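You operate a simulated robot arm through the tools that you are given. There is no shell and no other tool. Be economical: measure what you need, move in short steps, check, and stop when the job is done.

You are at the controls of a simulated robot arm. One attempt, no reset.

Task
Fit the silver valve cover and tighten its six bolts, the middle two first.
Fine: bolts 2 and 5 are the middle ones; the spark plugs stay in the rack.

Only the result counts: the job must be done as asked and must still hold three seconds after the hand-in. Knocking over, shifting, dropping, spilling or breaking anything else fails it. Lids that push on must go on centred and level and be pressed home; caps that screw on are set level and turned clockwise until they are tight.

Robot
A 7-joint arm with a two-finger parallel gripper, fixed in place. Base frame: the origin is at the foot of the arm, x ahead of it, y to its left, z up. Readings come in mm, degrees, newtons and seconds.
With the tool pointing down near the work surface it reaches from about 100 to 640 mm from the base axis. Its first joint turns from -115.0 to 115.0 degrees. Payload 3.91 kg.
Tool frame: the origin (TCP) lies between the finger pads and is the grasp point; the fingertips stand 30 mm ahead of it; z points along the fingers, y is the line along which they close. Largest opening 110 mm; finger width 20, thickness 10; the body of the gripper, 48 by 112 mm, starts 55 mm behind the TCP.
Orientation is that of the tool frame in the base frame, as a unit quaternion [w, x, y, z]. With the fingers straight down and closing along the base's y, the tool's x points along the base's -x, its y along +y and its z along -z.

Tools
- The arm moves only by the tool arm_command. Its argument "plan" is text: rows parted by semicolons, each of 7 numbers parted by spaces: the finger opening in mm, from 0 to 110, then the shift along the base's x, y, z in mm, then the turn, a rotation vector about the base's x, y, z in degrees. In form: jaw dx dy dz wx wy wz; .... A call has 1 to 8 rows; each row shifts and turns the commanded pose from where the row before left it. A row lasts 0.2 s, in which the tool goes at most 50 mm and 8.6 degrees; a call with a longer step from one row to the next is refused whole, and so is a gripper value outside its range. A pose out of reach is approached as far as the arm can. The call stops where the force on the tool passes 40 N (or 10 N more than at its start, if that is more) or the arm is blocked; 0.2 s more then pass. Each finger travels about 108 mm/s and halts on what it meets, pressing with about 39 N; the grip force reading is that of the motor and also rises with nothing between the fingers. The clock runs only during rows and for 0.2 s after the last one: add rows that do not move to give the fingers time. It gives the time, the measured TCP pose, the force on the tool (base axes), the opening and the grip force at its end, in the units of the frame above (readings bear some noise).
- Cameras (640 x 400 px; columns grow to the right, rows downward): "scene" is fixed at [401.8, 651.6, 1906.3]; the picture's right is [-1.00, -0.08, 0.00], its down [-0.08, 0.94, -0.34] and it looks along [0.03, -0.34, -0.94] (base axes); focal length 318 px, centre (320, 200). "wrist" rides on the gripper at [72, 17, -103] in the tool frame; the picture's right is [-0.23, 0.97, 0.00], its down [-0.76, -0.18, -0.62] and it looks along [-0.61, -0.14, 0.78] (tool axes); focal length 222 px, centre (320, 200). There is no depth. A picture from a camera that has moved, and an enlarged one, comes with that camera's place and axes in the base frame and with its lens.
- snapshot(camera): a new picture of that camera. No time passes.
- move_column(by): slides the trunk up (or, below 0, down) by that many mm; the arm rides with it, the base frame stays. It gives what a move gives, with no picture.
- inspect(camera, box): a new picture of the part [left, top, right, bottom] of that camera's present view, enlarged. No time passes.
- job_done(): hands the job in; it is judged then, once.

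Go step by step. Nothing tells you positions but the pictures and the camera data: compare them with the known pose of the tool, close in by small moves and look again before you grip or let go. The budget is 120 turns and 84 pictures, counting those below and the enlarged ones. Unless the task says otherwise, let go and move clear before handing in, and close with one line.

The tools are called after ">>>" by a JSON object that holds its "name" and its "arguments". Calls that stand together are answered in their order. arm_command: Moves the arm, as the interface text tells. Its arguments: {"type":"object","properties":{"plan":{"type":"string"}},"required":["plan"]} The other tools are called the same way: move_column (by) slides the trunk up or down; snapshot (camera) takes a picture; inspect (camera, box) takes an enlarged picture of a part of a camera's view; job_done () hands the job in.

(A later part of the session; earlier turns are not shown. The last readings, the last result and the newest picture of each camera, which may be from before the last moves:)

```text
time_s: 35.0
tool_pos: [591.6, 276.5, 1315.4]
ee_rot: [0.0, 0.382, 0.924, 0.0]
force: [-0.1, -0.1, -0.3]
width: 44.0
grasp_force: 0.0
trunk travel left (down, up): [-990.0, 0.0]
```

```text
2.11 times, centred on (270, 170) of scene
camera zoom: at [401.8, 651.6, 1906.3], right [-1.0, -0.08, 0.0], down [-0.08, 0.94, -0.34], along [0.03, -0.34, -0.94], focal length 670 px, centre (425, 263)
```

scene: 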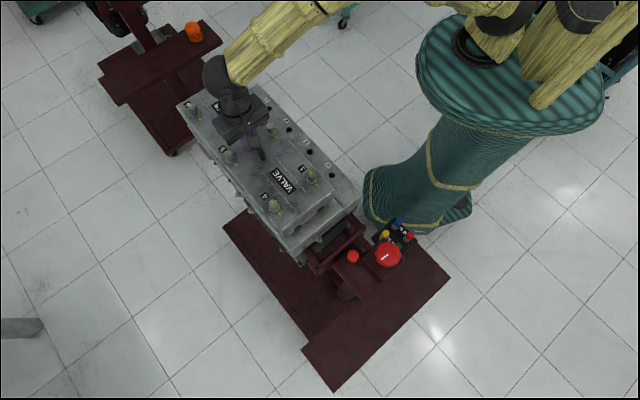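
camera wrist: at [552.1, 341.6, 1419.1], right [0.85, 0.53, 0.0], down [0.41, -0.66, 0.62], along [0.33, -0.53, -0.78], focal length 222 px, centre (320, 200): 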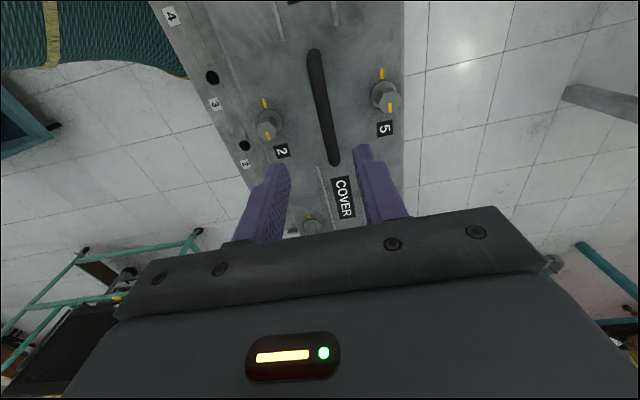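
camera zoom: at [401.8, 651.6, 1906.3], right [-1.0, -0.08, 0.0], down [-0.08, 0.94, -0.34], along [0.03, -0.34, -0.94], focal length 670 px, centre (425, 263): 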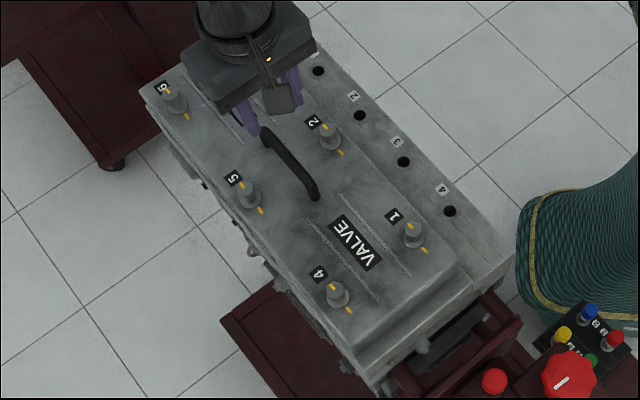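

The cover sits level and centred. Bolt heads are hexes about 23 mm across, tops about 27 mm above the cover; bolt 2 is near (548,238) and bolt 5 near (634,324). I move above bolt 2 and pre-rotate the tool counter-clockwise by 150° (onto the flats) for a long clockwise stroke.

>>> {"name": "arm_command", "arguments": {"plan": "44 -11 -10 -10 0 0 8.5;44 -11 -10 -10 0 0 8.5;44 -11 -10 -10 0 0 8.5;44 -11 -9 0 0 0 8.5;44 0 0 0 0 0 8.5;44 0 0 0 0 0 8.5;44 0 0 0 0 0 8.5;44 0 0 0 0 0 8.5"}}

>>> {"name": "arm_command", "arguments": {"plan": "44 0 0 0 0 0 8.5;44 0 0 0 0 0 8.5;44 0 0 0 0 0 8.5;44 0 0 0 0 0 8.5;44 0 0 0 0 0 8.5;44 0 0 0 0 0 8.5;44 0 0 0 0 0 8.5;44 0 0 0 0 0 8.5"}}

>>> {"name": "arm_command", "arguments": {"plan": "44 0 0 0 0 0 7;44 0 0 0 0 0 7;44 0 0 0 0 0 0"}}

>>> {"name": "snapshot", "arguments": {"camera": "wrist"}}

```text
time_s: 36.8
tool_pos: [547.9, 239.0, 1284.2]
ee_rot: [0.0, -0.201, 0.98, 0.0]
force: [0.1, -0.6, -0.2]
width: 44.0
grasp_force: 0.1
trunk travel left (down, up): [-990.0, 0.0]
```

```text
time_s: 38.6
tool_pos: [548.2, 238.7, 1284.1]
ee_rot: [0.0, 0.714, -0.7, 0.001]
force: [0.3, -0.5, -0.6]
width: 43.8
grasp_force: 0.1
trunk travel left (down, up): [-990.0, 0.0]
```

```text
time_s: 39.4
tool_pos: [547.1, 241.1, 1285.5]
ee_rot: [0.0, 0.795, -0.607, 0.0]
force: [0.2, 0.2, 0.5]
width: 43.9
grasp_force: 0.1
trunk travel left (down, up): [-990.0, 0.0]
```

```text
37 pictures are left
camera wrist: at [551.1, 166.3, 1389.0], right [-1.0, -0.04, 0.0], down [-0.03, 0.78, 0.62], along [-0.02, 0.62, -0.78], focal length 222 px, centre (320, 200)
```

wrist: 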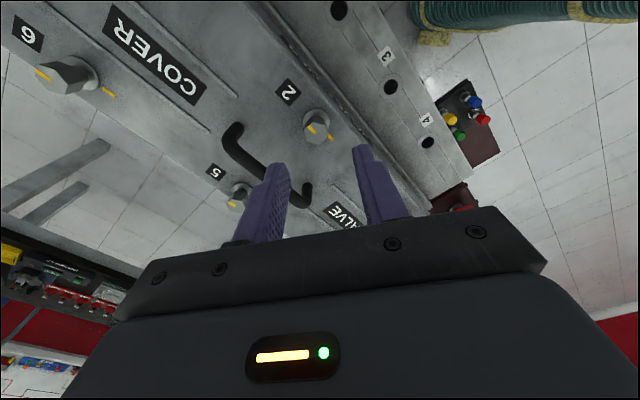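

Bolt 2's head is at about (550,235). I shift and descend to just above it, then check closely.

>>> {"name": "arm_command", "arguments": {"plan": "44 2.5 -5 -20 0 0 0;44 0 0 -20 0 0 0;44 0 0 0 0 0 0"}}

>>> {"name": "inspect", "arguments": {"camera": "wrist", "box": [220, 60, 460, 240]}}

```text
time_s: 40.2
tool_pos: [550.7, 235.2, 1246.5]
ee_rot: [0.0, 0.794, -0.608, 0.001]
force: [0.5, 0.8, -0.6]
width: 44.0
grasp_force: 0.1
trunk travel left (down, up): [-990.0, 0.0]
```

```text
2.22 times, centred on (340, 150) of wrist
camera zoom: at [552.8, 160.8, 1349.6], right [-1.0, -0.03, 0.0], down [-0.03, 0.78, 0.62], along [-0.02, 0.62, -0.78], focal length 494 px, centre (276, 311)
```

zoom: 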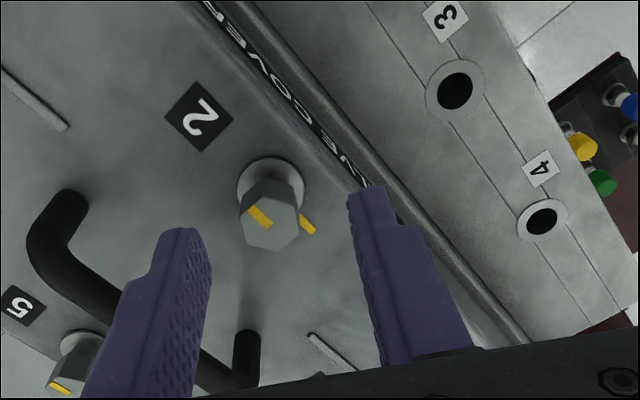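

The hex flats face the fingers. The head centre is at about (552,239), so I shift (1.5,3.5) and descend to put the tips beside the hex.

>>> {"name": "arm_command", "arguments": {"plan": "44 1.5 3.5 0 0 0 0;44 0 0 -17 0 0 0;44 0 0 -16 0 0 0;44 0 0 0 0 0 0"}}

>>> {"name": "inspect", "arguments": {"camera": "wrist", "box": [220, 60, 460, 240]}}

```text
time_s: 41.2
tool_pos: [551.9, 236.6, 1212.9]
ee_rot: [0.0, 0.794, -0.608, 0.0]
force: [1.0, -0.2, 0.2]
width: 43.9
grasp_force: 0.1
trunk travel left (down, up): [-990.0, 0.0]
```

```text
2.22 times, centred on (340, 150) of wrist
camera zoom: at [554.6, 164.1, 1315.8], right [-1.0, -0.03, 0.0], down [-0.03, 0.78, 0.62], along [-0.02, 0.62, -0.78], focal length 494 px, centre (276, 311)
```

zoom: 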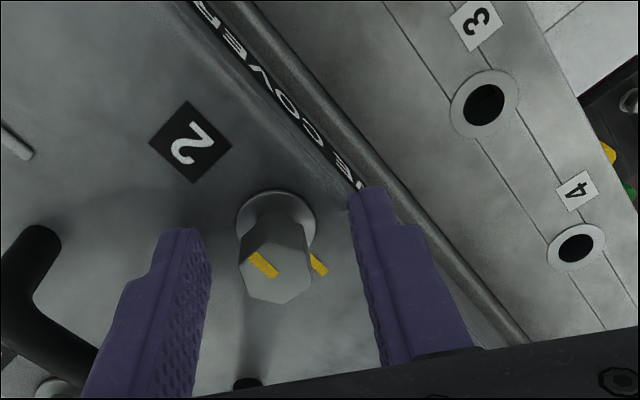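

Bolt is between the fingers. Nudge 2 mm and close on the flats.

>>> {"name": "arm_command", "arguments": {"plan": "44 0.3 2 0 0 0 0;26 0 0 0 0 0 0;10 0 0 0 0 0 0;10 0 0 0 0 0 0;10 0 0 0 0 0 0"}}

>>> {"name": "inspect", "arguments": {"camera": "wrist", "box": [220, 60, 460, 240]}}

```text
time_s: 42.4
tool_pos: [552.0, 239.1, 1212.1]
ee_rot: [0.0, 0.794, -0.608, 0.0]
force: [-1.3, -0.4, -0.7]
width: 18.6
grasp_force: 38.9
trunk travel left (down, up): [-990.0, 0.0]
```

```text
2.22 times, centred on (340, 150) of wrist
camera zoom: at [554.9, 166.2, 1315.8], right [-1.0, -0.03, 0.0], down [-0.03, 0.78, 0.62], along [-0.02, 0.62, -0.78], focal length 494 px, centre (276, 311)
```

zoom: 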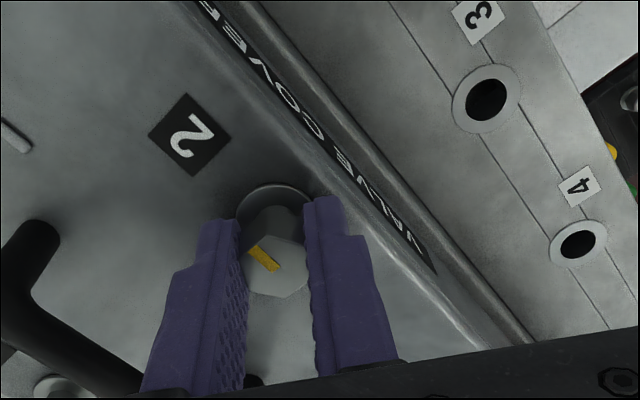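

Gripped on flats (18.6 mm). Turn clockwise 64° and check.

>>> {"name": "arm_command", "arguments": {"plan": "10 0 0 0 0 0 -8;10 0 0 0 0 0 -8;10 0 0 0 0 0 -8;10 0 0 0 0 0 -8;10 0 0 0 0 0 -8;10 0 0 0 0 0 -8;10 0 0 0 0 0 -8;10 0 0 0 0 0 -8"}}

>>> {"name": "inspect", "arguments": {"camera": "wrist", "box": [220, 60, 460, 240]}}

```text
time_s: 44.2
tool_pos: [548.5, 238.9, 1212.2]
ee_rot: [-0.001, -0.351, 0.937, 0.0]
force: [-16.3, -8.0, 0.0]
width: 18.8
grasp_force: 38.4
trunk travel left (down, up): [-990.0, 0.0]
```

```text
2.22 times, centred on (340, 150) of wrist
camera zoom: at [484.1, 205.2, 1316.3], right [-0.47, 0.88, 0.0], down [0.69, 0.37, 0.62], along [0.55, 0.29, -0.78], focal length 494 px, centre (276, 311)
```

zoom: 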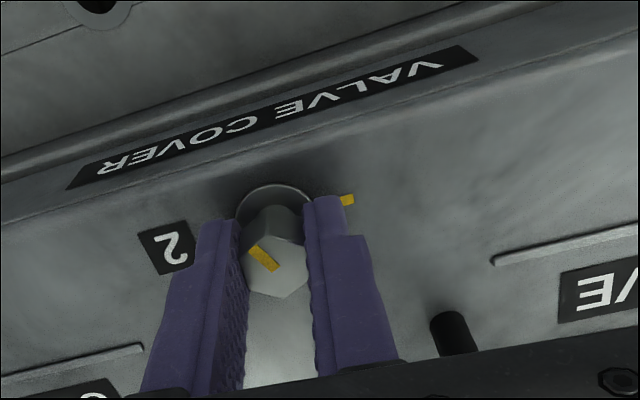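

The bolt turns along. I relieve the side load by shifting the command a little and continue clockwise.

>>> {"name": "arm_command", "arguments": {"plan": "10 -2.5 -1 0 0 0 0;10 0 0 0 0 0 -8;10 0 0 0 0 0 -8;10 0 0 0 0 0 -8;10 0 0 0 0 0 -8"}}

```text
time_s: 45.4
tool_pos: [549.5, 238.5, 1213.7]
ee_rot: [0.001, -0.079, 0.997, 0.0]
force: [-8.8, -2.1, -0.5]
width: 18.7
grasp_force: 38.8
trunk travel left (down, up): [-990.0, 0.0]
```

>>> {"name": "arm_command", "arguments": {"plan": "10 -1 0 0 0 0 -8;10 0 0 0 0 0 -8;10 0 0 0 0 0 -8;10 0 0 0 0 0 -8;10 0 0 0 0 0 -8"}}

>>> {"name": "inspect", "arguments": {"camera": "wrist", "box": [220, 60, 460, 240]}}

```text
time_s: 46.6
tool_pos: [549.6, 239.7, 1212.6]
ee_rot: [0.001, 0.267, 0.964, 0.0]
force: [-1.6, -0.4, 0.2]
width: 18.9
grasp_force: 38.9
trunk travel left (down, up): [-990.0, 0.0]
```

```text
2.22 times, centred on (340, 150) of wrist
camera zoom: at [496.2, 292.3, 1316.1], right [0.7, 0.72, 0.0], down [0.56, -0.54, 0.62], along [0.45, -0.43, -0.78], focal length 494 px, centre (276, 311)
```

zoom: 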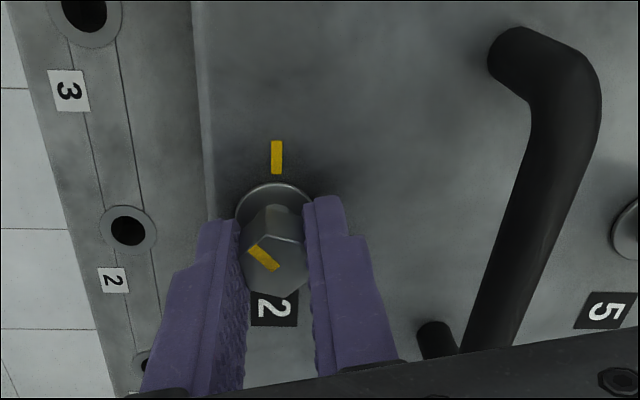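

Head mark now about 45° short of the plate mark. Continue clockwise.

>>> {"name": "arm_command", "arguments": {"plan": "10 0 0 0 0 0 -8;10 0 0 0 0 0 -8;10 0 0 0 0 0 -8;10 0 0 0 0 0 -8;10 0 0 0 0 0 -8;10 0 0 0 0 0 -6"}}

>>> {"name": "inspect", "arguments": {"camera": "wrist", "box": [220, 60, 460, 240]}}

```text
time_s: 48.0
tool_pos: [550.0, 240.0, 1211.9]
ee_rot: [0.0, 0.622, 0.783, 0.0]
force: [2.7, 1.2, 2.8]
width: 19.1
grasp_force: 39.7
trunk travel left (down, up): [-990.0, 0.0]
```

```text
2.22 times, centred on (340, 150) of wrist
camera zoom: at [550.0, 315.1, 1316.2], right [1.0, 0.0, 0.0], down [0.0, -0.78, 0.62], along [0.0, -0.62, -0.78], focal length 494 px, centre (276, 311)
```

zoom: 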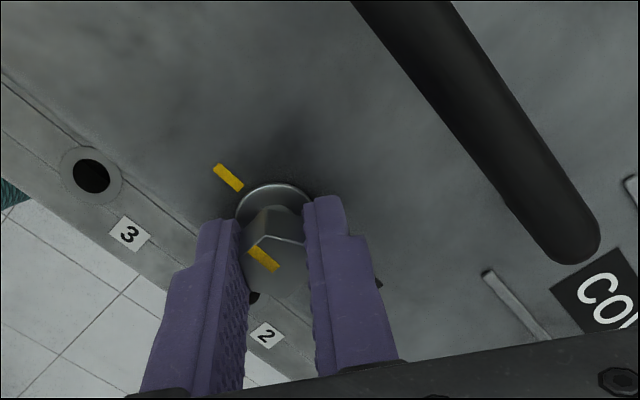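

Marks are now aligned after 182°. I try another few degrees to feel whether it is tight.

>>> {"name": "arm_command", "arguments": {"plan": "10 0 0 0 0 0 -5;10 0 0 0 0 0 -5;10 0 0 0 0 0 0"}}

>>> {"name": "inspect", "arguments": {"camera": "wrist", "box": [220, 60, 460, 240]}}

```text
time_s: 48.8
tool_pos: [549.2, 239.8, 1212.6]
ee_rot: [0.0, 0.688, 0.725, 0.0]
force: [5.2, 3.0, 3.8]
width: 19.0
grasp_force: 38.5
trunk travel left (down, up): [-990.0, 0.0]
```

```text
2.22 times, centred on (340, 150) of wrist
camera zoom: at [562.9, 313.9, 1316.0], right [0.98, -0.18, 0.0], down [-0.14, -0.77, 0.62], along [-0.11, -0.61, -0.78], focal length 494 px, centre (276, 311)
```

zoom: 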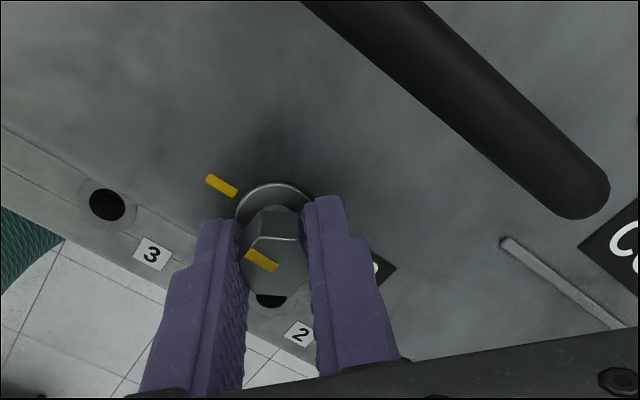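

The head stopped following the tool (it began to slip in the grip), so bolt 2 is tight. I release, rise and go to bolt 5 at about (636,326), unwinding the wrist.

>>> {"name": "arm_command", "arguments": {"plan": "44 0 0 0 0 0 4;44 0 0 0 0 0 4;44 0 0 25 0 0 8;44 0 0 25 0 0 8.5;44 20 20 0 0 0 8.5;44 25 25 0 0 0 8.5;44 25 25 0 0 0 8.5;44 16 16 0 0 0 8.5"}}

>>> {"name": "arm_command", "arguments": {"plan": "44 0 0 0 0 0 8.5;44 0 0 0 0 0 8.5;44 0 0 0 0 0 8.5;44 0 0 0 0 0 8.5;44 0 0 0 0 0 8.5;44 0 0 0 0 0 8.5;44 0 0 0 0 0 8.5;44 0 0 0 0 0 8.5"}}

>>> {"name": "arm_command", "arguments": {"plan": "44 0 0 0 0 0 8.5;44 0 0 0 0 0 8.5;44 0 0 0 0 0 8.5;44 0 0 0 0 0 8.5;44 0 0 0 0 0 8.5;44 0 0 0 0 0 8.5;44 0 0 0 0 0 8.5;44 0 0 0 0 0 6"}}

>>> {"name": "inspect", "arguments": {"camera": "wrist", "box": [200, 40, 460, 240]}}

```text
time_s: 50.6
tool_pos: [635.7, 323.8, 1263.1]
ee_rot: [0.0, 0.245, 0.97, 0.0]
force: [0.2, 0.8, 0.3]
width: 43.9
grasp_force: 0.1
trunk travel left (down, up): [-990.0, 0.0]
```

```text
time_s: 52.4
tool_pos: [634.4, 324.7, 1262.6]
ee_rot: [0.0, -0.339, 0.941, 0.0]
force: [0.5, 1.1, 0.0]
width: 44.0
grasp_force: 0.1
trunk travel left (down, up): [-990.0, 0.0]
```

```text
time_s: 54.2
tool_pos: [634.8, 324.5, 1263.2]
ee_rot: [0.0, 0.795, -0.607, 0.0]
force: [0.1, -0.5, -0.2]
width: 44.1
grasp_force: 0.1
trunk travel left (down, up): [-990.0, 0.0]
```

```text
2.00 times, centred on (330, 140) of wrist
camera zoom: at [638.0, 251.7, 1365.8], right [-1.0, -0.04, 0.0], down [-0.03, 0.78, 0.62], along [-0.02, 0.62, -0.78], focal length 444 px, centre (300, 320)
```

zoom: 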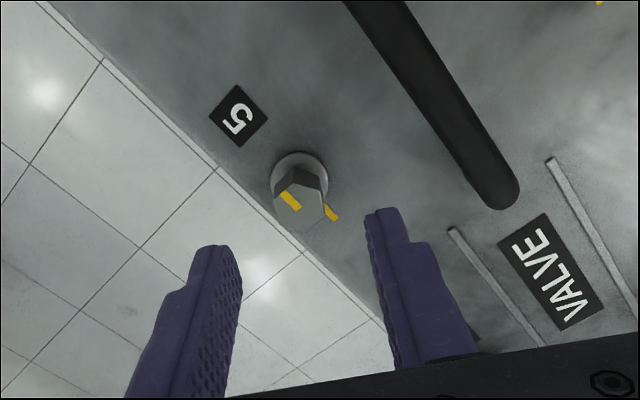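

Bolt 5 is right under the tool. Descend and grip.

>>> {"name": "arm_command", "arguments": {"plan": "44 0 0 -25 0 0 0;44 0 0 -24 0 0 0;44 0 0 -2 0 0 0;30 0 0 0 0 0 0;20 0 0 0 0 0 0;10 0 0 0 0 0 0;10 0 0 0 0 0 0"}}

>>> {"name": "inspect", "arguments": {"camera": "wrist", "box": [220, 60, 460, 240]}}

```text
time_s: 55.8
tool_pos: [635.1, 325.6, 1211.3]
ee_rot: [0.0, 0.794, -0.607, 0.001]
force: [2.8, -0.2, 0.2]
width: 18.6
grasp_force: 38.7
trunk travel left (down, up): [-990.0, 0.0]
```

```text
2.22 times, centred on (340, 150) of wrist
camera zoom: at [638.0, 251.4, 1314.6], right [-1.0, -0.03, 0.0], down [-0.03, 0.78, 0.62], along [-0.02, 0.62, -0.78], focal length 494 px, centre (276, 311)
```

zoom: 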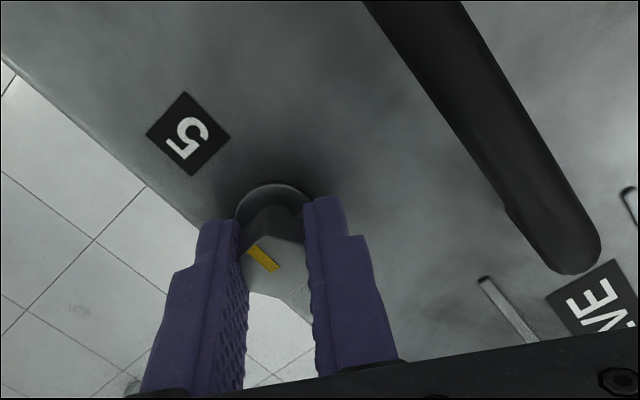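

Gripped well. Turn clockwise, checking side forces between strokes.

>>> {"name": "arm_command", "arguments": {"plan": "10 0 0 0 0 0 -8;10 0 0 0 0 0 -8;10 0 0 0 0 0 -8;10 0 0 0 0 0 -8;10 0 0 0 0 0 -8;10 0 0 0 0 0 -8"}}

```text
time_s: 57.2
tool_pos: [634.4, 323.6, 1212.7]
ee_rot: [0.0, -0.477, 0.879, 0.0]
force: [1.8, -0.7, 1.1]
width: 18.8
grasp_force: 38.6
trunk travel left (down, up): [-990.0, 0.0]
```

>>> {"name": "arm_command", "arguments": {"plan": "10 0 0 0 0 0 -8;10 0 0 0 0 0 -8;10 0 0 0 0 0 -8;10 0 0 0 0 0 -8;10 0 0 0 0 0 -8;10 0 0 0 0 0 -8;10 0 0 0 0 0 -8;10 0 0 0 0 0 -8"}}

>>> {"name": "arm_command", "arguments": {"plan": "10 0 0 0 0 0 -8;10 0 0 0 0 0 -8;10 0 0 0 0 0 -8;10 0 0 0 0 0 -8;10 0 0 0 0 0 -8;10 0 0 0 0 0 -8;10 0 0 0 0 0 -8;10 0 0 0 0 0 -8"}}

>>> {"name": "arm_command", "arguments": {"plan": "10 0 0 0 0 0 -8;10 0 0 0 0 0 -6;10 0 0 0 0 0 0"}}

>>> {"name": "inspect", "arguments": {"camera": "wrist", "box": [220, 60, 460, 240]}}

```text
time_s: 59.0
tool_pos: [635.6, 324.4, 1211.9]
ee_rot: [0.0, 0.062, 0.998, 0.0]
force: [0.2, -3.7, -0.4]
width: 18.8
grasp_force: 39.7
trunk travel left (down, up): [-990.0, 0.0]
```

```text
time_s: 60.8
tool_pos: [635.2, 324.0, 1211.6]
ee_rot: [0.0, 0.581, 0.814, 0.0]
force: [1.4, -3.2, 0.7]
width: 18.7
grasp_force: 39.2
trunk travel left (down, up): [-990.0, 0.0]
```

```text
time_s: 61.6
tool_pos: [635.3, 325.5, 1211.6]
ee_rot: [0.0, 0.675, 0.738, 0.0]
force: [1.3, 1.0, 0.2]
width: 19.0
grasp_force: 39.0
trunk travel left (down, up): [-990.0, 0.0]
```

```text
2.22 times, centred on (340, 150) of wrist
camera zoom: at [645.8, 400.7, 1314.8], right [0.99, -0.14, 0.0], down [-0.11, -0.77, 0.62], along [-0.09, -0.62, -0.78], focal length 494 px, centre (276, 311)
```

zoom: 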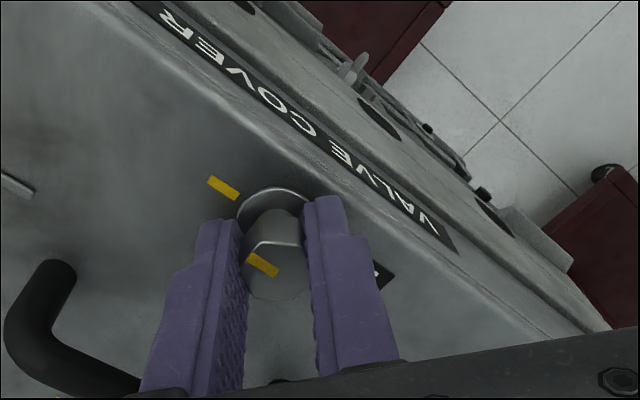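

Bolt 5 is tight too (marks aligned, grip slipping). I give it 3° more, release, and head for bolt 6 near (754,205), the farthest; I'll see if it's in reach.

>>> {"name": "arm_command", "arguments": {"plan": "10 0 0 0 0 0 -3;44 0 0 0 0 0 4;44 0 0 0 0 0 4;44 0 0 25 0 0 8.5;44 20 -20 10 0 0 8.5;44 30 -30 0 0 0 8.5;44 30 -30 0 0 0 8.5;44 30 -30 0 0 0 8.5"}}

>>> {"name": "arm_command", "arguments": {"plan": "44 8 -8 0 0 0 8.5;44 0 0 0 0 0 8.5;44 0 0 0 0 0 8.5;44 0 0 0 0 0 8.5;44 0 0 0 0 0 8.5;44 0 0 0 0 0 8.5;44 0 0 0 0 0 8.5;44 0 0 0 0 0 8.5"}}

>>> {"name": "arm_command", "arguments": {"plan": "44 0 0 0 0 0 8.5;44 0 0 0 0 0 8.5;44 0 0 0 0 0 8.5;44 0 0 0 0 0 8.5;44 0 0 0 0 0 8.5;44 0 0 0 0 0 8.5;44 0 0 0 0 0 8.5;44 0 0 0 0 0 8.5"}}

>>> {"name": "inspect", "arguments": {"camera": "wrist", "box": [200, 40, 460, 240]}}

```text
time_s: 63.4
tool_pos: [724.9, 209.6, 1250.4]
ee_rot: [-0.004, 0.32, 0.947, -0.003]
force: [-0.6, -0.4, 0.1]
width: 44.2
grasp_force: 0.0
out of reach, approached as far as the arm can: row 8
trunk travel left (down, up): [-990.0, 0.0]
```

```text
time_s: 65.2
tool_pos: [732.8, 202.2, 1251.1]
ee_rot: [0.001, -0.264, 0.964, 0.001]
force: [0.9, 1.0, -0.6]
width: 43.7
grasp_force: 0.1
trunk travel left (down, up): [-990.0, 0.0]
```

```text
time_s: 67.0
tool_pos: [732.8, 201.0, 1251.1]
ee_rot: [0.0, 0.759, -0.652, 0.001]
force: [-0.4, -0.5, -0.2]
width: 44.0
grasp_force: 0.0
trunk travel left (down, up): [-990.0, 0.0]
```

```text
2.00 times, centred on (330, 140) of wrist
camera zoom: at [727.3, 128.6, 1353.8], right [-1.0, 0.08, 0.0], down [0.06, 0.78, 0.62], along [0.05, 0.62, -0.78], focal length 444 px, centre (300, 320)
```

zoom: 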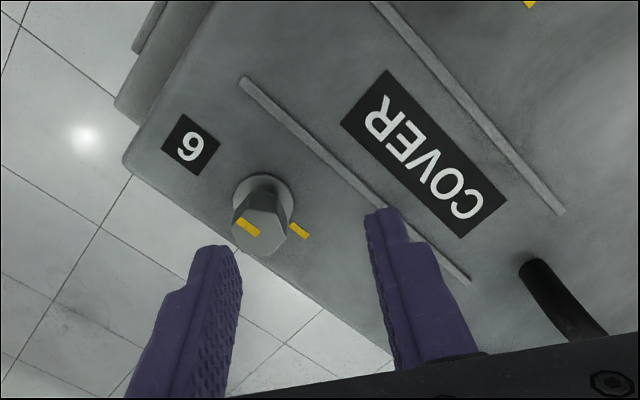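

Bolt 6 is at about (748,205), radius 775, just beyond the vertical-tool limit (760). A slight 4° outward tilt of the tool should close the gap. I apply it and see.

>>> {"name": "arm_command", "arguments": {"plan": "44 0 0 0 0 0 6.4;44 0 0 0 1.05 -3.86 0;44 0 0 0 0 0 0"}}

```text
time_s: 67.8
tool_pos: [742.7, 205.3, 1252.2]
ee_rot: [-0.027, 0.793, -0.609, 0.021]
force: [0.8, -0.2, 0.0]
width: 44.0
grasp_force: 0.0
out of reach, approached as far as the arm can: row 2
trunk travel left (down, up): [-990.0, 0.0]
```

>>> {"name": "arm_command", "arguments": {"plan": "44 0 0 -15 0 0 0;44 0 0 0 0 0 0"}}

>>> {"name": "inspect", "arguments": {"camera": "wrist", "box": [200, 40, 460, 240]}}

```text
time_s: 68.4
tool_pos: [743.7, 205.7, 1235.9]
ee_rot: [-0.027, 0.793, -0.609, 0.021]
force: [0.5, 0.4, -0.9]
width: 43.9
grasp_force: 0.2
trunk travel left (down, up): [-990.0, 0.0]
```

```text
2.00 times, centred on (330, 140) of wrist
camera zoom: at [740.3, 130.1, 1338.0], right [-1.0, -0.03, -0.07], down [-0.07, 0.77, 0.63], along [0.03, 0.64, -0.77], focal length 444 px, centre (300, 320)
```

zoom: 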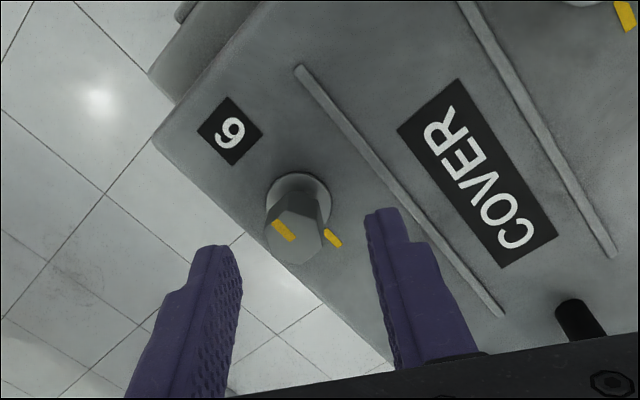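

Tilt works. Bolt 6 at about (748,205); I shift 3 mm, descend alongside the hex, and close.

>>> {"name": "arm_command", "arguments": {"plan": "44 1.5 -0.5 -12 0 0 0;44 1.5 0 -12 0 0 0;44 0 0 0 0 0 0"}}

>>> {"name": "inspect", "arguments": {"camera": "wrist", "box": [200, 40, 460, 240]}}

```text
time_s: 69.2
tool_pos: [746.5, 204.4, 1211.6]
ee_rot: [-0.028, 0.793, -0.609, 0.021]
force: [-0.5, 0.1, 0.0]
width: 44.1
grasp_force: 0.0
trunk travel left (down, up): [-990.0, 0.0]
```

```text
2.00 times, centred on (330, 140) of wrist
camera zoom: at [742.2, 129.3, 1314.4], right [-1.0, -0.03, -0.07], down [-0.07, 0.77, 0.63], along [0.03, 0.64, -0.77], focal length 444 px, centre (300, 320)
```

zoom: 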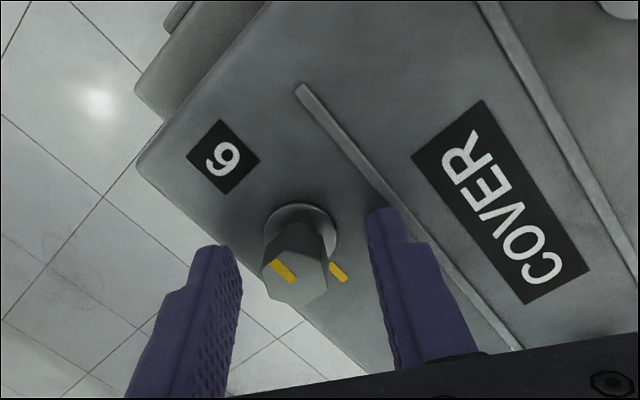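

>>> {"name": "arm_command", "arguments": {"plan": "30 0 0 0 0 0 0;20 0 0 0 0 0 0;10 0 0 0 0 0 0;10 0 0 0 0 0 0"}}

>>> {"name": "arm_command", "arguments": {"plan": "10 0 0 0 0.54 0.15 -7.98;10 0 0 0 0.54 0.15 -7.98;10 0 0 0 0.54 0.15 -7.98;10 0 0 0 0.54 0.15 -7.98;10 0 0 0 0.54 0.15 -7.98;10 0 0 0 0.54 0.15 -7.98"}}

>>> {"name": "inspect", "arguments": {"camera": "wrist", "box": [220, 60, 460, 240]}}

```text
time_s: 70.2
tool_pos: [747.2, 205.1, 1211.8]
ee_rot: [-0.027, 0.792, -0.609, 0.022]
force: [6.0, 2.1, 2.4]
width: 19.3
grasp_force: 38.9
trunk travel left (down, up): [-990.0, 0.0]
```

```text
time_s: 71.6
tool_pos: [747.5, 204.4, 1211.5]
ee_rot: [0.033, -0.475, 0.879, -0.008]
force: [8.4, 0.9, 5.7]
width: 19.1
grasp_force: 39.0
trunk travel left (down, up): [-990.0, 0.0]
```

```text
2.22 times, centred on (340, 150) of wrist
camera zoom: at [687.3, 152.2, 1310.9], right [-0.69, 0.72, -0.03], down [0.52, 0.53, 0.67], along [0.5, 0.45, -0.74], focal length 494 px, centre (276, 311)
```

zoom: 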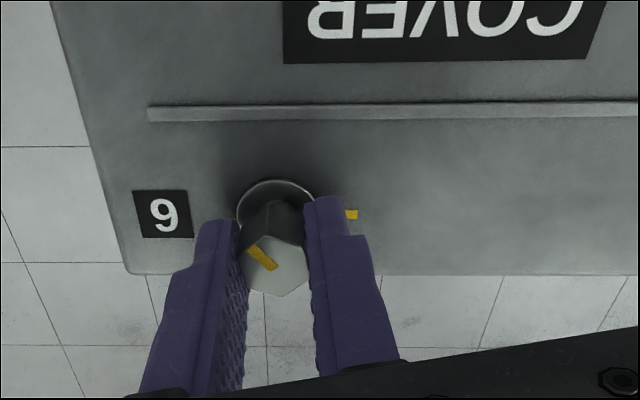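

Turning nicely with the bolt. Continue.

>>> {"name": "arm_command", "arguments": {"plan": "10 0.8 0 0 0.54 0.15 -7.98;10 0 0 0 0.54 0.15 -7.98;10 0 0 0 0.54 0.15 -7.98;10 0 0 0 0.54 0.15 -7.98;10 0 0 0 0.54 0.15 -7.98;10 0 0 0 0.54 0.15 -7.98;10 0 0 0 0.54 0.15 -7.98;10 0 0 0 0.54 0.15 -7.98"}}

>>> {"name": "arm_command", "arguments": {"plan": "10 0 0 0 0.54 0.15 -7.98;10 0 0 0 0.54 0.15 -7.98;10 0 0 0 0.54 0.15 -7.98;10 0 0 0 0.54 0.15 -7.98;10 0 0 0 0.54 0.15 -7.98;10 0 0 0 0.54 0.15 -7.98;10 0 0 0 0.54 0.15 -7.98;10 0 0 0 0.54 0.15 -7.98"}}

>>> {"name": "arm_command", "arguments": {"plan": "10 0 0 0 0.54 0.15 -7.98;10 0 0 0 0.54 0.15 -7.98;10 0 0 0 0 0 0"}}

>>> {"name": "inspect", "arguments": {"camera": "wrist", "box": [220, 60, 460, 240]}}

```text
time_s: 73.4
tool_pos: [747.6, 203.6, 1211.5]
ee_rot: [0.033, 0.062, 0.997, 0.011]
force: [1.7, 0.4, 0.0]
width: 19.0
grasp_force: 39.2
trunk travel left (down, up): [-990.0, 0.0]
```

```text
time_s: 75.2
tool_pos: [747.4, 204.9, 1212.4]
ee_rot: [0.021, 0.582, 0.813, 0.027]
force: [1.4, 0.0, 0.2]
width: 19.4
grasp_force: 39.4
trunk travel left (down, up): [-990.0, 0.0]
```

```text
time_s: 76.0
tool_pos: [747.9, 205.2, 1211.8]
ee_rot: [0.019, 0.689, 0.724, 0.03]
force: [1.3, 1.0, 0.3]
width: 19.7
grasp_force: 38.8
trunk travel left (down, up): [-990.0, 0.0]
```

```text
2.22 times, centred on (340, 150) of wrist
camera zoom: at [754.0, 277.7, 1317.7], right [0.98, -0.18, 0.06], down [-0.18, -0.78, 0.6], along [-0.06, -0.6, -0.8], focal length 494 px, centre (276, 311)
```

zoom: 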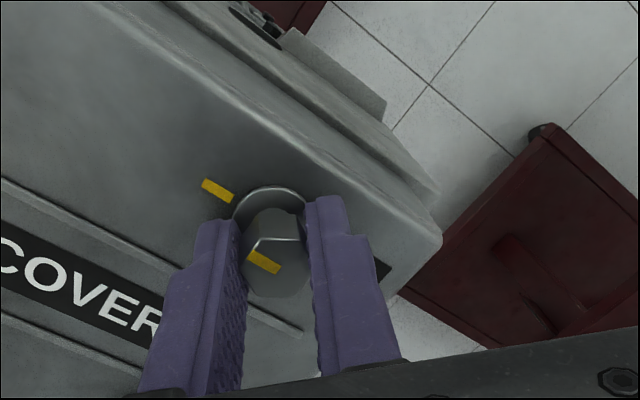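

Bolt 6 is tight (grip began slipping at the aligned mark). Release, level the tool, go to bolt 3 near (665,121), unwinding.

>>> {"name": "arm_command", "arguments": {"plan": "44 0 0 0 -0.27 -0.07 4;44 0 0 0 -0.27 -0.07 4;44 0 0 25 0 0 0;44 0 0 15 -1.05 3.86 0;44 -20 -20 0 0 0 8.5;44 -30 -30 0 0 0 8.5;44 -32 -33 0 0 0 8.5;44 0 0 0 0 0 8.5"}}

>>> {"name": "arm_command", "arguments": {"plan": "44 0 0 0 0 0 8.5;44 0 0 0 0 0 8.5;44 0 0 0 0 0 8.5;44 0 0 0 0 0 8.5;44 0 0 0 0 0 8.5;44 0 0 0 0 0 8.5;44 0 0 0 0 0 8.5;44 0 0 0 0 0 8.5"}}

>>> {"name": "arm_command", "arguments": {"plan": "44 0 0 0 0 0 8.5;44 0 0 0 0 0 8.5;44 0 0 0 0 0 8.5;44 0 0 0 0 0 8.5;44 0 0 0 0 0 8.5;44 0 0 0 0 0 8.5;44 0 0 0 0 0 8.5;44 0 0 0 0 0 8.5"}}

>>> {"name": "arm_command", "arguments": {"plan": "44 0 0 0 0 0 8;44 0 0 0 0 0 6;44 0 0 0 0 0 0"}}

>>> {"name": "inspect", "arguments": {"camera": "wrist", "box": [200, 40, 460, 240]}}

```text
time_s: 77.8
tool_pos: [745.2, 139.7, 1264.6]
ee_rot: [-0.001, 0.382, 0.924, 0.001]
force: [-0.4, 0.6, 0.4]
width: 43.8
grasp_force: 0.1
out of reach, approached as far as the arm can: row 4, 5, 6, 7
trunk travel left (down, up): [-990.0, 0.0]
```

```text
time_s: 79.6
tool_pos: [745.7, 139.5, 1264.0]
ee_rot: [0.0, -0.201, 0.98, -0.001]
force: [-0.4, 0.9, -0.4]
width: 44.1
grasp_force: 0.1
trunk travel left (down, up): [-990.0, 0.0]
```

```text
time_s: 81.4
tool_pos: [745.3, 139.2, 1263.6]
ee_rot: [0.001, 0.715, -0.699, 0.0]
force: [0.3, -0.3, 0.3]
width: 43.9
grasp_force: 0.0
trunk travel left (down, up): [-990.0, 0.0]
```

```text
time_s: 82.2
tool_pos: [745.3, 140.6, 1264.7]
ee_rot: [0.0, 0.794, -0.608, 0.001]
force: [-0.2, 0.0, 0.2]
width: 43.9
grasp_force: 0.2
trunk travel left (down, up): [-990.0, 0.0]
```

```text
2.00 times, centred on (330, 140) of wrist
camera zoom: at [748.1, 66.1, 1368.0], right [-1.0, -0.03, 0.0], down [-0.03, 0.78, 0.62], along [-0.02, 0.62, -0.78], focal length 444 px, centre (300, 320)
```

zoom: 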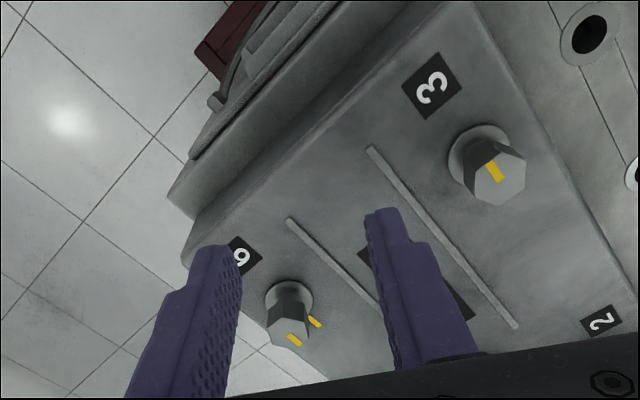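

The out-of-reach clipping left the tool beside the far end, without contact. Bolt 3 is seen at about (669,124), so I move above it.

>>> {"name": "arm_command", "arguments": {"plan": "44 -38 -8 0 0 0 0;44 -39 -8 0 0 0 0;44 0 0 0 0 0 0"}}

>>> {"name": "inspect", "arguments": {"camera": "wrist", "box": [200, 40, 460, 240]}}

```text
time_s: 83.0
tool_pos: [745.1, 138.8, 1266.4]
ee_rot: [0.001, 0.793, -0.609, -0.001]
force: [-0.3, -0.3, 0.4]
width: 44.2
grasp_force: 0.1
out of reach, approached as far as the arm can: row 1, 2
trunk travel left (down, up): [-990.0, 0.0]
```

```text
2.00 times, centred on (330, 140) of wrist
camera zoom: at [747.2, 65.9, 1368.8], right [-1.0, -0.03, 0.0], down [-0.02, 0.78, 0.62], along [-0.02, 0.62, -0.78], focal length 444 px, centre (300, 320)
```

zoom: 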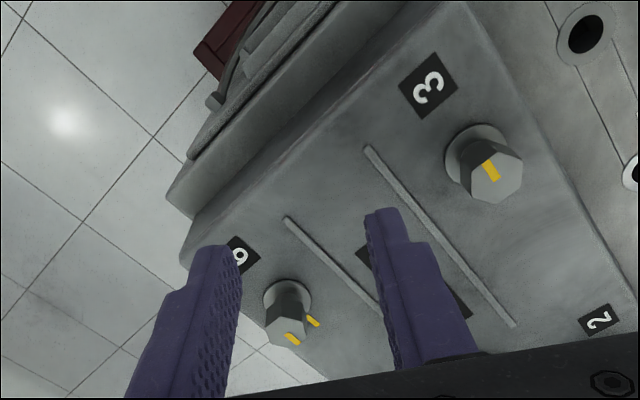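

The arm is stuck at its straight-elbow limit. I lower slightly to give it slack and move inward in small steps.

>>> {"name": "arm_command", "arguments": {"plan": "44 0 0 -10 0 0 0;44 -6 -1 0 0 0 0;44 -6 -1 0 0 0 0;44 -10 -2 0 0 0 0;44 0 0 0 0 0 0"}}

```text
time_s: 84.2
tool_pos: [745.2, 139.0, 1256.2]
ee_rot: [0.0, 0.793, -0.609, -0.001]
force: [-0.3, -0.1, -0.6]
width: 44.0
grasp_force: 0.0
out of reach, approached as far as the arm can: row 2, 3, 4
trunk travel left (down, up): [-990.0, 0.0]
```

>>> {"name": "arm_command", "arguments": {"plan": "44 -20 -4 40 0 0 0;44 -20 -4 40 0 0 0;44 -20 -4 40 0 0 0;44 0 0 0 0 0 0"}}

>>> {"name": "snapshot", "arguments": {"camera": "scene"}}

```text
time_s: 85.2
tool_pos: [724.3, 134.1, 1383.7]
ee_rot: [0.002, 0.793, -0.609, -0.002]
force: [0.2, 0.1, 0.5]
width: 44.2
grasp_force: 0.2
out of reach, approached as far as the arm can: row 1, 2, 3
trunk travel left (down, up): [-990.0, 0.0]
```

```text
19 pictures are left
```

scene: 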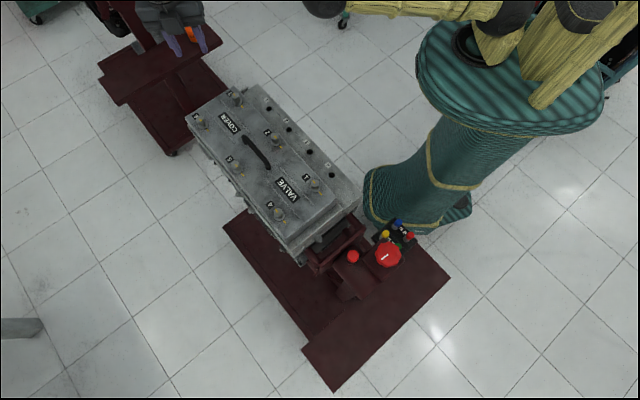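

The arm is following its reach sphere. Descending straight from here should bend the elbow; then I can move inward.

>>> {"name": "arm_command", "arguments": {"plan": "44 0 0 -40 0 0 0;44 0 0 -40 0 0 0;44 0 0 -35 0 0 0;44 -10 -2 0 0 0 0;44 -10 -2 0 0 0 0;44 0 0 0 0 0 0"}}

```text
time_s: 86.6
tool_pos: [743.1, 138.8, 1273.5]
ee_rot: [0.001, 0.793, -0.609, 0.0]
force: [-0.4, 0.2, 0.7]
width: 44.2
grasp_force: 0.0
out of reach, approached as far as the arm can: row 1, 2, 3, 4, 5
trunk travel left (down, up): [-990.0, 0.0]
```

The elbow seems to have flexed past straight onto its stop. I try stretching outward first and then pulling in.

>>> {"name": "arm_command", "arguments": {"plan": "44 20 4 0 0 0 0;44 20 4 0 0 0 0;44 0 0 0 0 0 0;44 -12 -2 0 0 0 0;44 -12 -2 0 0 0 0;44 -12 -2 0 0 0 0;44 0 0 0 0 0 0"}}

```text
time_s: 88.2
tool_pos: [743.6, 135.7, 1273.0]
ee_rot: [0.001, 0.794, -0.609, -0.001]
force: [0.9, 1.1, -1.0]
width: 44.1
grasp_force: 0.1
out of reach, approached as far as the arm can: row 1, 2, 4, 5, 6
trunk travel left (down, up): [-990.0, 0.0]
```

Small moves succeed near the singular stretch where larger ones fail (elbow must swing a lot per mm). I'll pull inward in about 1 mm steps.

>>> {"name": "arm_command", "arguments": {"plan": "44 -0.6 -0.1 0 0 0 0;44 -0.8 -0.1 0 0 0 0;44 -1 -0.2 0 0 0 0;44 -1 -0.2 0 0 0 0;44 -1.5 -0.3 0 0 0 0;44 -2 -0.4 0 0 0 0;44 -2 -0.4 0 0 0 0;44 -2 -0.4 0 0 0 0"}}

```text
time_s: 90.0
tool_pos: [743.3, 134.7, 1273.6]
ee_rot: [0.0, 0.793, -0.61, -0.001]
force: [-0.5, 0.4, -0.1]
width: 44.0
grasp_force: 0.2
out of reach, approached as far as the arm can: row 4, 6, 8
trunk travel left (down, up): [-990.0, 0.0]
```

Still locked. I see whether a small trunk move followed by small commands frees the elbow.

>>> {"name": "move_column", "arguments": {"by": -20}}

>>> {"name": "arm_command", "arguments": {"plan": "44 -25 25 0 0 0 0;44 -25 25 0 0 0 0;44 -30 -30 0 0 0 0;44 -40 0 0 0 0 0"}}

```text
time_s: 90.7
tool_pos: [742.7, 134.7, 1254.6]
ee_rot: [0.0, 0.794, -0.609, -0.001]
force: [-0.6, 0.1, 0.4]
width: 43.9
grasp_force: 0.0
trunk travel left (down, up): [-970.0, 20.0]
```

```text
time_s: 91.7
tool_pos: [732.7, 182.9, 1263.9]
ee_rot: [0.002, 0.794, -0.608, 0.0]
force: [0.2, 0.1, -0.7]
width: 44.0
grasp_force: 0.0
out of reach, approached as far as the arm can: row 1, 2, 3, 4
trunk travel left (down, up): [-970.0, 20.0]
```

I try tilting the fingers inward while pulling in, which recruits the elbow.

>>> {"name": "arm_command", "arguments": {"plan": "44 -25 -6 0 -1.94 7.76 0;44 -25 -6 0 -1.94 7.76 0;44 -25 -6 0 -1.94 7.76 0;44 0 0 0 0 0 0"}}

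```text
time_s: 92.7
tool_pos: [655.4, 161.7, 1265.1]
ee_rot: [0.164, 0.775, -0.596, -0.131]
force: [-0.4, -0.2, -0.1]
width: 44.0
grasp_force: 0.0
trunk travel left (down, up): [-970.0, 20.0]
```

Freed: the elbow bent. Now level the tool again while keeping the inner position.

>>> {"name": "arm_command", "arguments": {"plan": "44 -5 -5 0 1.94 -7.76 0;44 -5 -5 0 1.94 -7.76 0;44 0 0 0 1.94 -7.76 0;44 0 0 0 0 0 0"}}

```text
time_s: 93.7
tool_pos: [647.2, 153.4, 1266.4]
ee_rot: [0.001, 0.793, -0.609, 0.0]
force: [0.6, -0.2, 0.1]
width: 43.7
grasp_force: 0.1
trunk travel left (down, up): [-970.0, 20.0]
```

Arm is free and level. Move over bolt 3.

>>> {"name": "arm_command", "arguments": {"plan": "44 10 -15 0 0 0 0;44 10 -15 0 0 0 0;44 0 0 0 0 0 0"}}

>>> {"name": "inspect", "arguments": {"camera": "wrist", "box": [200, 40, 460, 240]}}

```text
time_s: 94.5
tool_pos: [666.3, 122.2, 1265.0]
ee_rot: [0.001, 0.793, -0.609, -0.001]
force: [-0.3, -0.3, 0.3]
width: 44.1
grasp_force: 0.1
trunk travel left (down, up): [-970.0, 20.0]
```

```text
2.00 times, centred on (330, 140) of wrist
camera zoom: at [669.5, 49.1, 1368.8], right [-1.0, -0.03, 0.0], down [-0.02, 0.78, 0.62], along [-0.02, 0.62, -0.78], focal length 444 px, centre (300, 320)
```

zoom: 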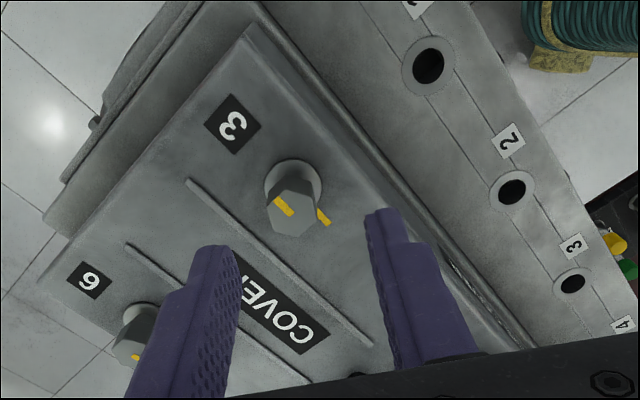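

Bolt 3 is at about (669.3,124.9). Shift, descend and grip.

>>> {"name": "arm_command", "arguments": {"plan": "44 3 2.7 0 0 0 0;44 0 0 -25 0 0 0;44 0 0 -25 0 0 0;44 0 0 -3 0 0 0;30 0 0 0 0 0 0;20 0 0 0 0 0 0;10 0 0 0 0 0 0;10 0 0 0 0 0 0"}}

>>> {"name": "inspect", "arguments": {"camera": "wrist", "box": [220, 60, 460, 240]}}

```text
time_s: 96.3
tool_pos: [670.2, 124.8, 1211.9]
ee_rot: [0.0, 0.793, -0.609, -0.001]
force: [-0.8, 0.3, -0.4]
width: 18.5
grasp_force: 39.2
trunk travel left (down, up): [-970.0, 20.0]
```

```text
2.22 times, centred on (340, 150) of wrist
camera zoom: at [672.7, 52.3, 1315.7], right [-1.0, -0.03, 0.0], down [-0.02, 0.78, 0.62], along [-0.02, 0.62, -0.78], focal length 494 px, centre (276, 311)
```

zoom: 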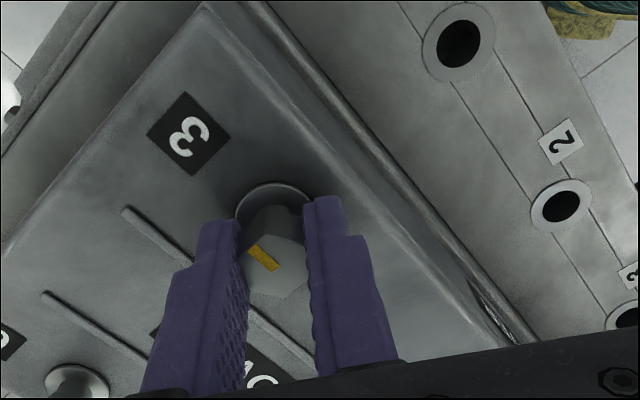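

Gripped well. Turn clockwise in three strokes to 192°.

>>> {"name": "arm_command", "arguments": {"plan": "10 0 0 0 0 0 -8;10 0 0 0 0 0 -8;10 0 0 0 0 0 -8;10 0 0 0 0 0 -8;10 0 0 0 0 0 -8;10 0 0 0 0 0 -8;10 0 0 0 0 0 -8;10 0 0 0 0 0 -8"}}

>>> {"name": "arm_command", "arguments": {"plan": "10 0 0 0 0 0 -8;10 0 0 0 0 0 -8;10 0 0 0 0 0 -8;10 0 0 0 0 0 -8;10 0 0 0 0 0 -8;10 0 0 0 0 0 -8;10 0 0 0 0 0 -8;10 0 0 0 0 0 -8"}}

>>> {"name": "arm_command", "arguments": {"plan": "10 0 0 0 0 0 -8;10 0 0 0 0 0 -8;10 0 0 0 0 0 -8;10 0 0 0 0 0 -8;10 0 0 0 0 0 -8;10 0 0 0 0 0 -8;10 0 0 0 0 0 -8;10 0 0 0 0 0 -8"}}

>>> {"name": "inspect", "arguments": {"camera": "wrist", "box": [220, 60, 460, 240]}}

```text
time_s: 98.1
tool_pos: [668.2, 125.4, 1212.4]
ee_rot: [-0.001, -0.348, 0.937, 0.001]
force: [-2.4, -0.6, 0.2]
width: 18.6
grasp_force: 38.5
trunk travel left (down, up): [-970.0, 20.0]
```

```text
time_s: 99.9
tool_pos: [669.9, 126.7, 1211.8]
ee_rot: [0.0, 0.201, 0.98, 0.001]
force: [-1.7, 0.8, -0.2]
width: 18.8
grasp_force: 39.3
trunk travel left (down, up): [-970.0, 20.0]
```

```text
time_s: 101.7
tool_pos: [668.2, 125.5, 1213.8]
ee_rot: [0.0, 0.689, 0.725, 0.001]
force: [-2.7, -1.4, -0.6]
width: 19.4
grasp_force: 39.2
trunk travel left (down, up): [-970.0, 20.0]
```

```text
2.22 times, centred on (340, 150) of wrist
camera zoom: at [683.1, 199.9, 1316.0], right [0.98, -0.18, 0.0], down [-0.14, -0.77, 0.62], along [-0.11, -0.61, -0.78], focal length 494 px, centre (276, 311)
```

zoom: 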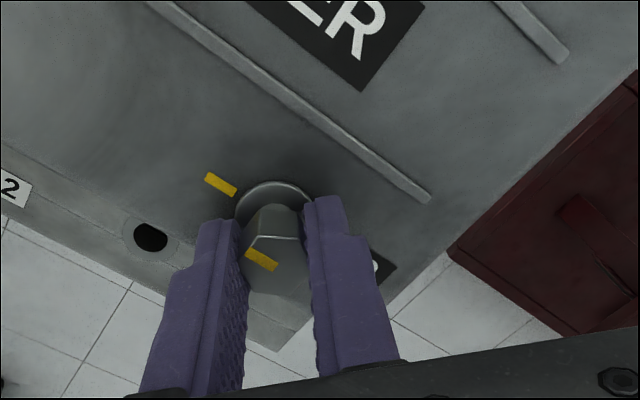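

Bolt 3 is tight. Release, rise, go to bolt 1 near (430,354), unwinding.

>>> {"name": "arm_command", "arguments": {"plan": "44 0 0 0 0 0 4;44 0 0 0 0 0 4;44 0 0 25 0 0 8;44 0 0 28 0 0 8.5;44 -30 28.6 0 0 0 8.5;44 -30 28.6 0 0 0 8.5;44 -30 28.6 0 0 0 8.5;44 -30 28.6 0 0 0 8.5"}}

>>> {"name": "arm_command", "arguments": {"plan": "44 -30 28.6 0 0 0 8.5;44 -30 28.6 0 0 0 8.5;44 -30 28.6 0 0 0 8.5;44 -28.6 28.4 0 0 0 8.5;44 0 0 0 0 0 8.5;44 0 0 0 0 0 8.5;44 0 0 0 0 0 8.5;44 0 0 0 0 0 8.5"}}

>>> {"name": "arm_command", "arguments": {"plan": "44 0 0 0 0 0 8.5;44 0 0 0 0 0 8.5;44 0 0 0 0 0 8.5;44 0 0 0 0 0 8.5;44 0 0 0 0 0 8.5;44 0 0 0 0 0 8.5;44 0 0 0 0 0 8.5;44 0 0 0 0 0 6"}}

>>> {"name": "inspect", "arguments": {"camera": "wrist", "box": [200, 40, 460, 240]}}

```text
time_s: 103.5
tool_pos: [548.6, 241.8, 1265.2]
ee_rot: [0.001, 0.244, 0.97, 0.0]
force: [-1.0, -0.1, 0.6]
width: 43.9
grasp_force: 0.2
trunk travel left (down, up): [-970.0, 20.0]
```

```text
time_s: 105.3
tool_pos: [431.4, 354.9, 1265.3]
ee_rot: [0.0, -0.34, 0.94, 0.0]
force: [0.1, -0.1, -0.4]
width: 44.0
grasp_force: 0.0
trunk travel left (down, up): [-970.0, 20.0]
```

```text
time_s: 107.1
tool_pos: [431.6, 353.5, 1264.0]
ee_rot: [0.001, 0.794, -0.608, -0.001]
force: [-1.5, -1.1, -0.1]
width: 44.1
grasp_force: 0.0
trunk travel left (down, up): [-970.0, 20.0]
```

```text
2.00 times, centred on (330, 140) of wrist
camera zoom: at [434.1, 281.2, 1369.0], right [-1.0, -0.03, 0.0], down [-0.03, 0.78, 0.62], along [-0.02, 0.62, -0.78], focal length 444 px, centre (300, 320)
```

zoom: 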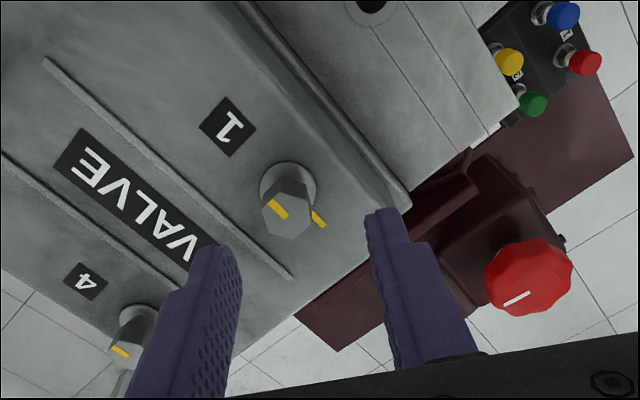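

Bolt 1 is at about (436,358). Shift, descend and grip.

>>> {"name": "arm_command", "arguments": {"plan": "44 4.8 4.2 0 0 0 0;44 0 0 -25 0 0 0;44 0 0 -25 0 0 0;44 0 0 -2.5 0 0 0;30 0 0 0 0 0 0;20 0 0 0 0 0 0;10 0 0 0 0 0 0;10 0 0 0 0 0 0"}}

>>> {"name": "inspect", "arguments": {"camera": "wrist", "box": [220, 60, 460, 240]}}

```text
time_s: 108.9
tool_pos: [436.5, 359.7, 1212.7]
ee_rot: [0.0, 0.793, -0.609, 0.0]
force: [1.5, 0.6, 0.1]
width: 18.7
grasp_force: 38.7
trunk travel left (down, up): [-970.0, 20.0]
```

```text
2.22 times, centred on (340, 150) of wrist
camera zoom: at [439.1, 285.7, 1315.9], right [-1.0, -0.03, 0.0], down [-0.02, 0.78, 0.62], along [-0.02, 0.62, -0.78], focal length 494 px, centre (276, 311)
```

zoom: 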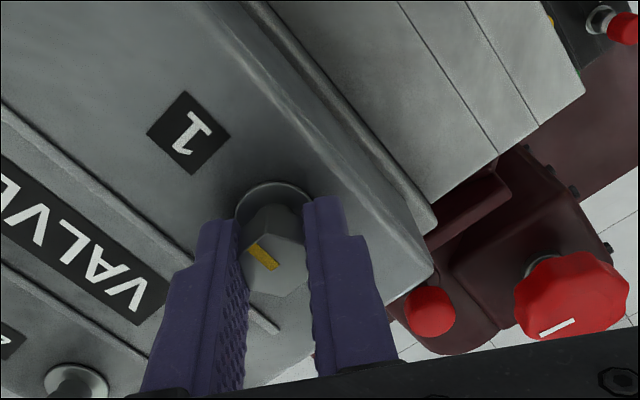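

>>> {"name": "arm_command", "arguments": {"plan": "10 0 0 0 0 0 -8;10 0 0 0 0 0 -8;10 0 0 0 0 0 -8;10 0 0 0 0 0 -8;10 0 0 0 0 0 -8;10 0 0 0 0 0 -8;10 0 0 0 0 0 -8;10 0 0 0 0 0 -8"}}

>>> {"name": "arm_command", "arguments": {"plan": "10 0 0 0 0 0 -8;10 0 0 0 0 0 -8;10 0 0 0 0 0 -8;10 0 0 0 0 0 -8;10 0 0 0 0 0 -8;10 0 0 0 0 0 -8;10 0 0 0 0 0 -8;10 0 0 0 0 0 -8"}}

>>> {"name": "arm_command", "arguments": {"plan": "10 0 0 0 0 0 -8;10 0 0 0 0 0 -8;10 0 0 0 0 0 -8;10 0 0 0 0 0 -8;10 0 0 0 0 0 -8;10 0 0 0 0 0 -8;10 0 0 0 0 0 -8;10 0 0 0 0 0 -8"}}

>>> {"name": "inspect", "arguments": {"camera": "wrist", "box": [220, 60, 460, 240]}}

```text
time_s: 110.7
tool_pos: [436.2, 357.7, 1211.2]
ee_rot: [-0.002, -0.349, 0.937, 0.0]
force: [2.2, -0.6, -0.4]
width: 18.6
grasp_force: 38.8
trunk travel left (down, up): [-970.0, 20.0]
```

```text
time_s: 112.5
tool_pos: [435.6, 358.5, 1212.1]
ee_rot: [0.0, 0.2, 0.98, 0.001]
force: [1.6, -1.2, -0.7]
width: 18.8
grasp_force: 39.3
trunk travel left (down, up): [-970.0, 20.0]
```

```text
time_s: 114.3
tool_pos: [436.4, 358.2, 1211.8]
ee_rot: [0.001, 0.689, 0.725, 0.0]
force: [2.3, 2.9, -0.1]
width: 19.0
grasp_force: 38.6
trunk travel left (down, up): [-970.0, 20.0]
```

```text
2.22 times, centred on (340, 150) of wrist
camera zoom: at [449.3, 434.1, 1316.2], right [0.98, -0.18, 0.0], down [-0.14, -0.77, 0.62], along [-0.11, -0.61, -0.78], focal length 494 px, centre (276, 311)
```

zoom: 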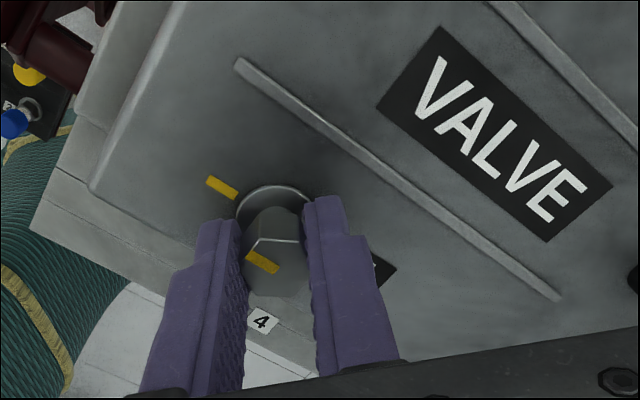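

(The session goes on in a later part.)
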